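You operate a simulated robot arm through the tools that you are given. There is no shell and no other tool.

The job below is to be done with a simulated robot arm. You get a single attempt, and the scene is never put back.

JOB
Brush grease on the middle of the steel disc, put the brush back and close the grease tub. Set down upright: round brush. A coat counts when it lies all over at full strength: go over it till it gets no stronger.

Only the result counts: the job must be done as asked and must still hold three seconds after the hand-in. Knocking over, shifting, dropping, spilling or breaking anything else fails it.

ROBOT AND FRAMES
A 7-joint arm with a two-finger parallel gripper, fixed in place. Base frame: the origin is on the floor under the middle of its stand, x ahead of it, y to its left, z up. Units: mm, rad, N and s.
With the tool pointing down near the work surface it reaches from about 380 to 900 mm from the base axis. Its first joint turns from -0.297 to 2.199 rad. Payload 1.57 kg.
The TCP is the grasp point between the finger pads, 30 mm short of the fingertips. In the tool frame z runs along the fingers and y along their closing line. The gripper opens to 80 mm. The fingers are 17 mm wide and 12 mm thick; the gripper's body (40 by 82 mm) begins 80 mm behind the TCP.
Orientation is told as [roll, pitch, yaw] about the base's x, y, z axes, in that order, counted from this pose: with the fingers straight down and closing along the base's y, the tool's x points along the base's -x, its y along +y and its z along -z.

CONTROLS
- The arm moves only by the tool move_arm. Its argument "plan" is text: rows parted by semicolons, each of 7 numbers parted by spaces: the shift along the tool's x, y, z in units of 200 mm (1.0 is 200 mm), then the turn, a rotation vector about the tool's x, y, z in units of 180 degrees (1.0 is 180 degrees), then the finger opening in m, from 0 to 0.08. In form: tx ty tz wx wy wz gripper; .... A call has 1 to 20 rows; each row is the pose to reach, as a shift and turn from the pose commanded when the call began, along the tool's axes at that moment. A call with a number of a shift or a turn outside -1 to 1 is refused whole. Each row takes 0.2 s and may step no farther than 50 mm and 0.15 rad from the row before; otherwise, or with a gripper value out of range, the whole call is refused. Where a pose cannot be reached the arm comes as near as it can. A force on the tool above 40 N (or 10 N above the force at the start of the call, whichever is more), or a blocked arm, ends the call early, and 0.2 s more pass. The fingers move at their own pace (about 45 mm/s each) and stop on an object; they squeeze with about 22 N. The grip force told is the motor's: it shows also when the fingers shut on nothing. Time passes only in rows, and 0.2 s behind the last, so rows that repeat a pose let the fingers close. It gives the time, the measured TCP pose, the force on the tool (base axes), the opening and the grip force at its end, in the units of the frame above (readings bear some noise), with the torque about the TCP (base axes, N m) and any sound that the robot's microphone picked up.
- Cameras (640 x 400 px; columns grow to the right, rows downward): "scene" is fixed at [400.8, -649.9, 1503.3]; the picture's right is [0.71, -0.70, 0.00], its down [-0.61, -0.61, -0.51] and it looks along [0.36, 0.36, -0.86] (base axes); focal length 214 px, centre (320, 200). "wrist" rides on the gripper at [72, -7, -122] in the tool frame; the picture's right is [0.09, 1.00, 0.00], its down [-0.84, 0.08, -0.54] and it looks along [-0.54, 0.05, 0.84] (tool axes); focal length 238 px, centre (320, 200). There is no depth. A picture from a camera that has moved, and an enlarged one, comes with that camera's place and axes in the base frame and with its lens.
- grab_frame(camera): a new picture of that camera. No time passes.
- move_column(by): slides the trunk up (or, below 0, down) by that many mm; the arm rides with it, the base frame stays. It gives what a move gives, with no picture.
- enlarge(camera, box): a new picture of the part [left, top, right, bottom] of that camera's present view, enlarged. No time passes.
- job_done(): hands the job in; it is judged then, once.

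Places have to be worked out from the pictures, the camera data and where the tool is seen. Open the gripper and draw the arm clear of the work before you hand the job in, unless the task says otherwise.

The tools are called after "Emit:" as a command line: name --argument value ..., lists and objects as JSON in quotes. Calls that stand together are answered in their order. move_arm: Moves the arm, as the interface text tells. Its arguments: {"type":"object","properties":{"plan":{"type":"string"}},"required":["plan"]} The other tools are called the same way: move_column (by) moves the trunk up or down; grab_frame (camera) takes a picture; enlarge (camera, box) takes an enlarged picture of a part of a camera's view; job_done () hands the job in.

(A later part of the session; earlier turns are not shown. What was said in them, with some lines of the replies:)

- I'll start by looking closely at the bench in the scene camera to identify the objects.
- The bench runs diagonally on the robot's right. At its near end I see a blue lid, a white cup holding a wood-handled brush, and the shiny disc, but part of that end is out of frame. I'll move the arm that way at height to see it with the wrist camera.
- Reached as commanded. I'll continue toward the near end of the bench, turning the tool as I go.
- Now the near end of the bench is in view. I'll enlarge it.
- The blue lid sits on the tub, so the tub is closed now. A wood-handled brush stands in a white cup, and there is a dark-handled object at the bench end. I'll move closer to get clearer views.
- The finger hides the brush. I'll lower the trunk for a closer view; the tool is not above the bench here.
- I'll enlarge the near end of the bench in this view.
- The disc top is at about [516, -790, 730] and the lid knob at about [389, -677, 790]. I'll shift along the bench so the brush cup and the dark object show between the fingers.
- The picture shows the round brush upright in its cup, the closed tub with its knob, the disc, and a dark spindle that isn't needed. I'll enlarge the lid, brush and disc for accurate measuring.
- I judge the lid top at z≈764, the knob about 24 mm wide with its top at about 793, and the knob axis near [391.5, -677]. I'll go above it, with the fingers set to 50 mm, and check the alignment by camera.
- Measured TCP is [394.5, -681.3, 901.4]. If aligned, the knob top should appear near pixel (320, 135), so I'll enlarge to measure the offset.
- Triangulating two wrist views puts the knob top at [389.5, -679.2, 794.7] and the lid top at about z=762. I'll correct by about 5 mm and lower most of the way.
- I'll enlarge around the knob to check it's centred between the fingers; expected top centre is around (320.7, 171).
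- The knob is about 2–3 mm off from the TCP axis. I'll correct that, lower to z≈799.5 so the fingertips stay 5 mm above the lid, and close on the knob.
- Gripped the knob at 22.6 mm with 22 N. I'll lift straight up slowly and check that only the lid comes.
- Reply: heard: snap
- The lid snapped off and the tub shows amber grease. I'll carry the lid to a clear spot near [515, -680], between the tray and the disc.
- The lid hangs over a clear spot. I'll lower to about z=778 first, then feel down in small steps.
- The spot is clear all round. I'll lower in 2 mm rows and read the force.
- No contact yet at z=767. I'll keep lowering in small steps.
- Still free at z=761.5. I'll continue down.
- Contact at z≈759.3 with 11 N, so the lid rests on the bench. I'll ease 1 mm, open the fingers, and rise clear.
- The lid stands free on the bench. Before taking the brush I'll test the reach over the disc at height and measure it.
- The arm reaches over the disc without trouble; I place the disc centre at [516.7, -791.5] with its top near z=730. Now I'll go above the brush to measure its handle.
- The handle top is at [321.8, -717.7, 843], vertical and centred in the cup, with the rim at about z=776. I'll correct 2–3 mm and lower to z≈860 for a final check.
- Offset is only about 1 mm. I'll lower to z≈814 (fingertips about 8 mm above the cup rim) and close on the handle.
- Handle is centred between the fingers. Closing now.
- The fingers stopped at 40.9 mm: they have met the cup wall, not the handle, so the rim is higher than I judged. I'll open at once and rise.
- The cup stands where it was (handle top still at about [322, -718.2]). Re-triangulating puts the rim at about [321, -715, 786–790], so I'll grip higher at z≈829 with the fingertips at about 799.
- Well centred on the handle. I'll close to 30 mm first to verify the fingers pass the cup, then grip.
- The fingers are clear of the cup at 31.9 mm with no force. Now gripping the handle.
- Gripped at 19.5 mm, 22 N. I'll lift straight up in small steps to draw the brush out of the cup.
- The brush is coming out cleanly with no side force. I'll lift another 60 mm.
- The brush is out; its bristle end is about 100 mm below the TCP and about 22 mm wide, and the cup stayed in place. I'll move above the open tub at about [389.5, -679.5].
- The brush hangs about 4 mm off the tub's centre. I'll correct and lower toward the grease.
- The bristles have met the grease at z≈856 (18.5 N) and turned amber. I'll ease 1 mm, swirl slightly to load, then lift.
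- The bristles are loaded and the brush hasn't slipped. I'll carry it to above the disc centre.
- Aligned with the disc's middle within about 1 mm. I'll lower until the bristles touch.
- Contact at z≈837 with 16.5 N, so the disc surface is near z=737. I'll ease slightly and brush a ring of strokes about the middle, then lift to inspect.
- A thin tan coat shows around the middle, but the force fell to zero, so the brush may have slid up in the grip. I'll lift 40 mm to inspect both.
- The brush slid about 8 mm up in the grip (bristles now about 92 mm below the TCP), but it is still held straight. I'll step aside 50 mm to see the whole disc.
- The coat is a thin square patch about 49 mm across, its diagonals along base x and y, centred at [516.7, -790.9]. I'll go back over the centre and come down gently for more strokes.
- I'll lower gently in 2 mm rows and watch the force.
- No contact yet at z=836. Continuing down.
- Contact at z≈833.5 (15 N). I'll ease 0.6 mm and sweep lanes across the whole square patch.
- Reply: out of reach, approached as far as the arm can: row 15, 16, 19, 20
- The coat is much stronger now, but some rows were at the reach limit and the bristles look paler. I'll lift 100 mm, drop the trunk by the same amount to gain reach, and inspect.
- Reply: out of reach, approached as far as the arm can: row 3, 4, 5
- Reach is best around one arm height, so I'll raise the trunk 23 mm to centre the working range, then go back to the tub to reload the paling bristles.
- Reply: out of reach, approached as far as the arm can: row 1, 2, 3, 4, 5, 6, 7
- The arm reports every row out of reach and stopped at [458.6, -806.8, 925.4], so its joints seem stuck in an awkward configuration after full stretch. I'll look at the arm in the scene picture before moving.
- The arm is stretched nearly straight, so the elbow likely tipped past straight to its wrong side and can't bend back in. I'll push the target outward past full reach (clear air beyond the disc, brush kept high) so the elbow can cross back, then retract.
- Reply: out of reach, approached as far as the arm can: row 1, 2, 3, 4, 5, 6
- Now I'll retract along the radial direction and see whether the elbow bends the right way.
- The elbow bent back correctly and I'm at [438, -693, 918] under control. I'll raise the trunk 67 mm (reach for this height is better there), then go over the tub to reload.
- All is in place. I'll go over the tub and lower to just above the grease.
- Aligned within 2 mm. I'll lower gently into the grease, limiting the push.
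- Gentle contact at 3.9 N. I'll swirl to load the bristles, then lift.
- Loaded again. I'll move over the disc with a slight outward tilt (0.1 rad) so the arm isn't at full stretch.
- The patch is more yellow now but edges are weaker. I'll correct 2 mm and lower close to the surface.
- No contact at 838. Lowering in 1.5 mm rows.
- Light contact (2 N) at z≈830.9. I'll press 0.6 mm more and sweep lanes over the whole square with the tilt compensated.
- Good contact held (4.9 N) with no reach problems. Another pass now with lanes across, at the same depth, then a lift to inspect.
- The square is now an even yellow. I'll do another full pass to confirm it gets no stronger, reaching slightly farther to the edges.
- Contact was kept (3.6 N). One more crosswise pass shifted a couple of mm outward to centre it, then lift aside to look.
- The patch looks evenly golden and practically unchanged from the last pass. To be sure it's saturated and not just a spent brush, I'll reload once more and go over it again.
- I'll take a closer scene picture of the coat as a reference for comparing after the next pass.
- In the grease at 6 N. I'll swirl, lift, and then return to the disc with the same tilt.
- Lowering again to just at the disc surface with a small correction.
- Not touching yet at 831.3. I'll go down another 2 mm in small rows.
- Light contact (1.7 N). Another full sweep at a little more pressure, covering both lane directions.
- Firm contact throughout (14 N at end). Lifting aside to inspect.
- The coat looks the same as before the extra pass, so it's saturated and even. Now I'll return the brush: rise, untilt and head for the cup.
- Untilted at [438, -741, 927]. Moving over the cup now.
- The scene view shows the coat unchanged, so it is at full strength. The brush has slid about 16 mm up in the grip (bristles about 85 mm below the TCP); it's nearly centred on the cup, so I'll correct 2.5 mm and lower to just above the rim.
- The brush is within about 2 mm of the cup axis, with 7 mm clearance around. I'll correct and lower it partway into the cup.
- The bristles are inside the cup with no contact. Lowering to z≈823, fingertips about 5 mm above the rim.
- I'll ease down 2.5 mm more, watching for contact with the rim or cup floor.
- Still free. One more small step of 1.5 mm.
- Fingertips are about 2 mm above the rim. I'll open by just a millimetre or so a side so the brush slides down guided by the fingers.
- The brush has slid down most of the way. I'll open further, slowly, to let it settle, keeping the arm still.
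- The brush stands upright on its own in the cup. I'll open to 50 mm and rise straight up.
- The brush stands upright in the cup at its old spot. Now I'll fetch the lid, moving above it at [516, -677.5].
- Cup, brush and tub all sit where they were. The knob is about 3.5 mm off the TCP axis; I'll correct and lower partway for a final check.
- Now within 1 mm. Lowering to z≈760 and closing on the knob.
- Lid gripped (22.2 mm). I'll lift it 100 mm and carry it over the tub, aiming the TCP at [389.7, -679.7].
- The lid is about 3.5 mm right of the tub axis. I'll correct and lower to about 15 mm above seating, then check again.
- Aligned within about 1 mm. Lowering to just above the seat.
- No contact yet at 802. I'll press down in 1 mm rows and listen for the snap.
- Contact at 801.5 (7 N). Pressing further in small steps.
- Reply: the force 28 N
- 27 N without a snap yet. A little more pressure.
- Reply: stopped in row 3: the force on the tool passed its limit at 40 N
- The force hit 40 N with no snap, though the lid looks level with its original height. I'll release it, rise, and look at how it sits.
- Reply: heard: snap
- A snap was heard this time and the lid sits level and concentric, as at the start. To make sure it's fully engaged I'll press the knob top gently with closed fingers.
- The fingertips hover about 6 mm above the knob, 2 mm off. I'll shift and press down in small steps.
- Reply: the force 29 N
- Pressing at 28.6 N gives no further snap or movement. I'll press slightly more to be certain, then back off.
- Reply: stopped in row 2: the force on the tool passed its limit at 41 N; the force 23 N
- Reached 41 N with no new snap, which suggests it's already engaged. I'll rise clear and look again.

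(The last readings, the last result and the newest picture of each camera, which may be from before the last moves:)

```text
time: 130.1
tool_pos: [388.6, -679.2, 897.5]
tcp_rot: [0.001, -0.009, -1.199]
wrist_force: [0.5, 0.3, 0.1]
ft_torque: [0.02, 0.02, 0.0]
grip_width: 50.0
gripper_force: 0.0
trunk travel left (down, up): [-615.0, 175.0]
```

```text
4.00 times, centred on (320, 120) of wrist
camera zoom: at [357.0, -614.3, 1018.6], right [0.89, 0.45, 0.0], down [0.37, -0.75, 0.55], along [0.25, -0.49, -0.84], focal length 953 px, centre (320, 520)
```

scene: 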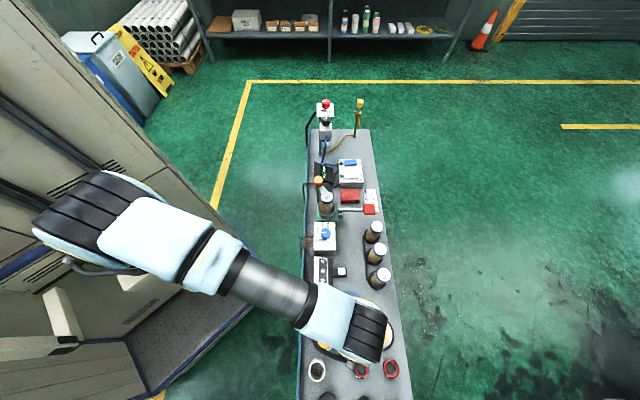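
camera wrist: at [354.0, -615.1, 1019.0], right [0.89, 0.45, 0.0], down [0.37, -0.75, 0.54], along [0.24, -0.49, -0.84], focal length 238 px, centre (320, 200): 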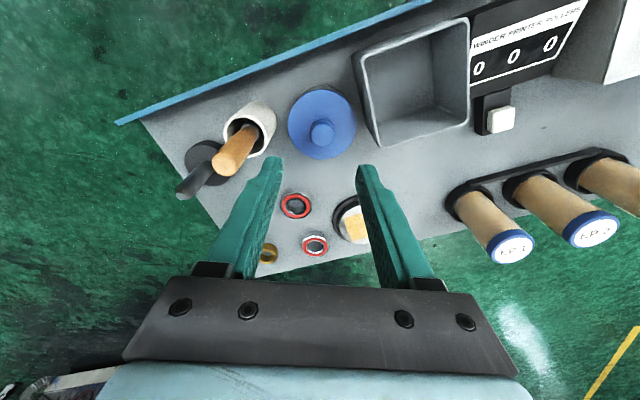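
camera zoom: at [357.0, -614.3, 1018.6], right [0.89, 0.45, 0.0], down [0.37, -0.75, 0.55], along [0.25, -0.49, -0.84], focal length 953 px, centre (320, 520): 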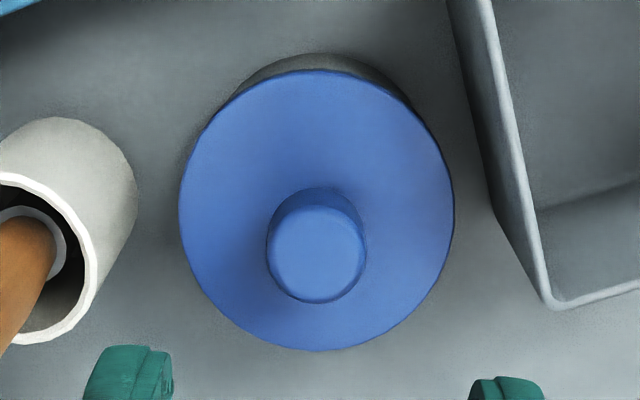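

The lid sits at its original height, concentric with the tub, and a second hard press produced no further snap, so it's closed. I'll rise and draw the arm clear, then inspect everything.

Emit:
move_arm --plan "0 0 -0.2 0 0 0 0.05; 0 0 -0.4 0 0 0 0.05; 0.2 -0.02 -0.45 0 0 0 0.05; 0.4 -0.035 -0.45 0 0 0 0.05; 0.6 -0.053 -0.45 0 0 0 0.05; 0.8 -0.053 -0.45 0 0 0 0.05; 0.95 -0.053 -0.45 0 0 0 0.05; 0.95 -0.053 -0.45 0 0 0 0.05"

Emit:
enlarge --camera "scene" --box '[290, 310, 350, 400]'

Emit:
grab_frame --camera "scene"

Emit:
grab_frame --camera "wrist"

```text
time: 131.9
tool_pos: [312.4, -506.4, 984.7]
tcp_rot: [-0.001, -0.007, -1.199]
wrist_force: [-0.6, -0.3, 0.6]
ft_torque: [0.04, 0.01, 0.01]
grip_width: 50.0
gripper_force: 0.1
trunk travel left (down, up): [-615.0, 175.0]
```

```text
4.44 times, centred on (320, 355) of scene
camera zoom: at [400.8, -649.9, 1503.3], right [0.71, -0.7, 0.0], down [-0.61, -0.61, -0.51], along [0.36, 0.36, -0.86], focal length 953 px, centre (320, -489)
```

zoom: 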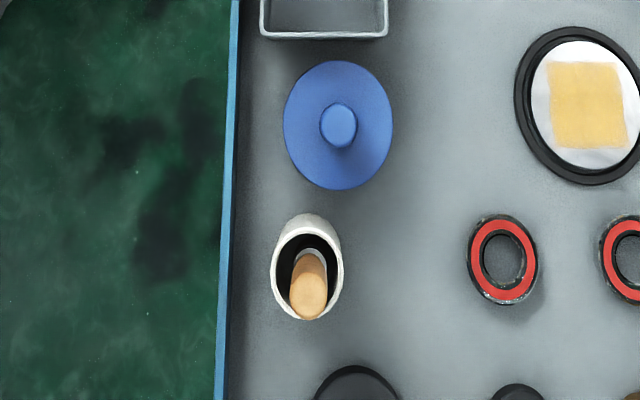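

```text
taken
```

scene: 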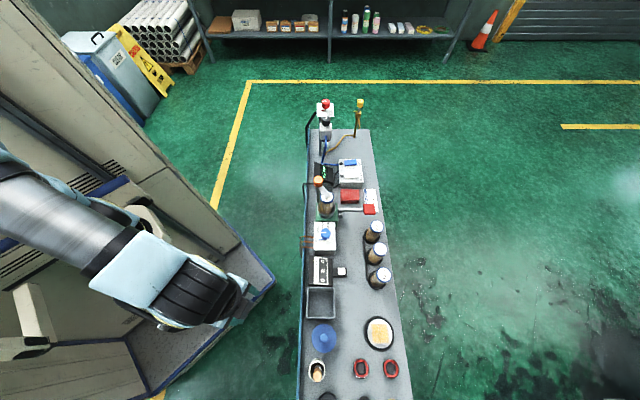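

```text
taken
camera wrist: at [278.9, -440.1, 1105.4], right [0.89, 0.45, 0.0], down [0.37, -0.75, 0.55], along [0.25, -0.49, -0.84], focal length 238 px, centre (320, 200)
```

wrist: 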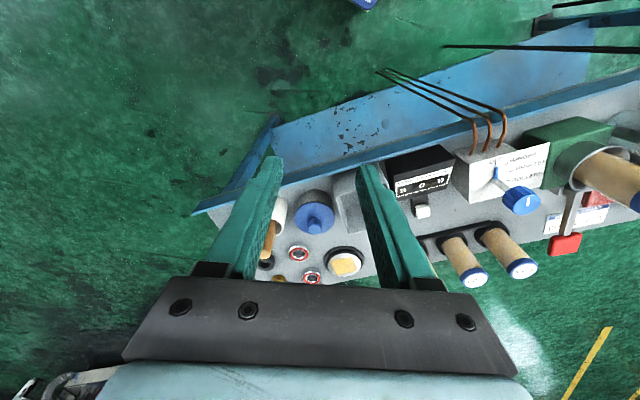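

Everything is in its place: lid on the tub, brush upright in the cup, coat on the disc. I'll take one oblique close look at the lid seat and the brush.

Emit:
enlarge --camera "wrist" --box '[255, 175, 375, 290]'

Emit:
enlarge --camera "wrist" --box '[285, 180, 345, 240]'

```text
3.48 times, centred on (315, 232) of wrist
camera zoom: at [278.9, -440.1, 1105.4], right [0.89, 0.45, 0.0], down [0.37, -0.75, 0.55], along [0.25, -0.49, -0.84], focal length 829 px, centre (337, 87)
```

zoom: 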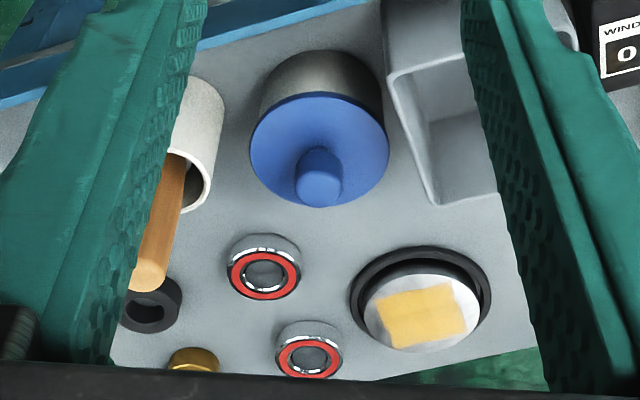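

```text
6.67 times, centred on (315, 210) of wrist
camera zoom: at [278.9, -440.1, 1105.4], right [0.89, 0.45, 0.0], down [0.37, -0.75, 0.55], along [0.25, -0.49, -0.84], focal length 1589 px, centre (353, 133)
```

zoom: 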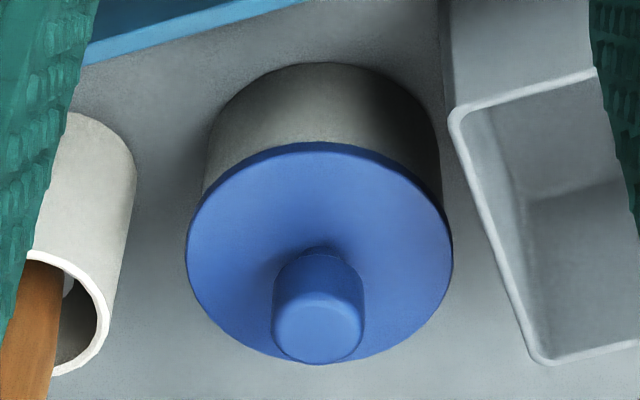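

The lid sits flush and level on the tub, and the brush stands in its cup. I'll open the gripper fully here, clear of the bench, before handing in.

Emit:
move_arm --plan "0 0 0 0 0 0 0.08; 0 0 0 0 0 0 0.08; 0 0 0 0 0 0 0.08"

Emit:
enlarge --camera "scene" --box '[290, 290, 410, 400]'

```text
time: 132.7
tool_pos: [311.5, -505.8, 983.8]
tcp_rot: [0.001, -0.008, -1.2]
wrist_force: [0.0, 1.2, 0.4]
ft_torque: [0.0, 0.02, 0.05]
grip_width: 79.7
gripper_force: 0.0
trunk travel left (down, up): [-615.0, 175.0]
```

```text
3.64 times, centred on (350, 345) of scene
camera zoom: at [400.8, -649.9, 1503.3], right [0.71, -0.7, 0.0], down [-0.61, -0.61, -0.51], along [0.36, 0.36, -0.86], focal length 780 px, centre (211, -327)
```

zoom: 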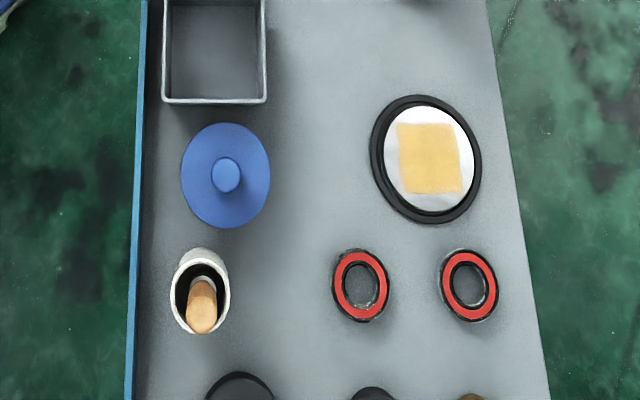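

The disc is coated evenly, the brush is upright in its cup, and the tub is closed. Nothing else on the bench looks disturbed, and the arm is clear with the gripper open, so I'm handing in.

Emit:
job_done

```text
The job is handed in.
```

I greased the middle of the steel disc, put the brush back upright in its cup, and closed the tub. The job is handed in, but I haven't seen the verdict.

- **Coat:** an even square patch covers the middle of the disc. I reloaded the brush twice, and the last full pass made no visible difference, so I judged it at full strength.
- **Brush:** it slid about 16 mm up in the grip while brushing, so it dropped the last few millimetres into the cup, with the fingers guiding it. It stands upright in about the same place as before.
- **Tub:** the lid sits level at its original height. I heard one snap as I let go of it, and pressing again to about 40 N gave no other. I took that as closed and didn't test it by pulling.
- **Accidental contact:** on my first try at the brush, the fingers briefly pinched the cup wall. The cup didn't visibly move.
- **Small shift:** the tub and lid sit about 1 mm from where they started, which is close to what I can measure. Nothing else looks moved.

The arm is clear of the bench with the gripper open.
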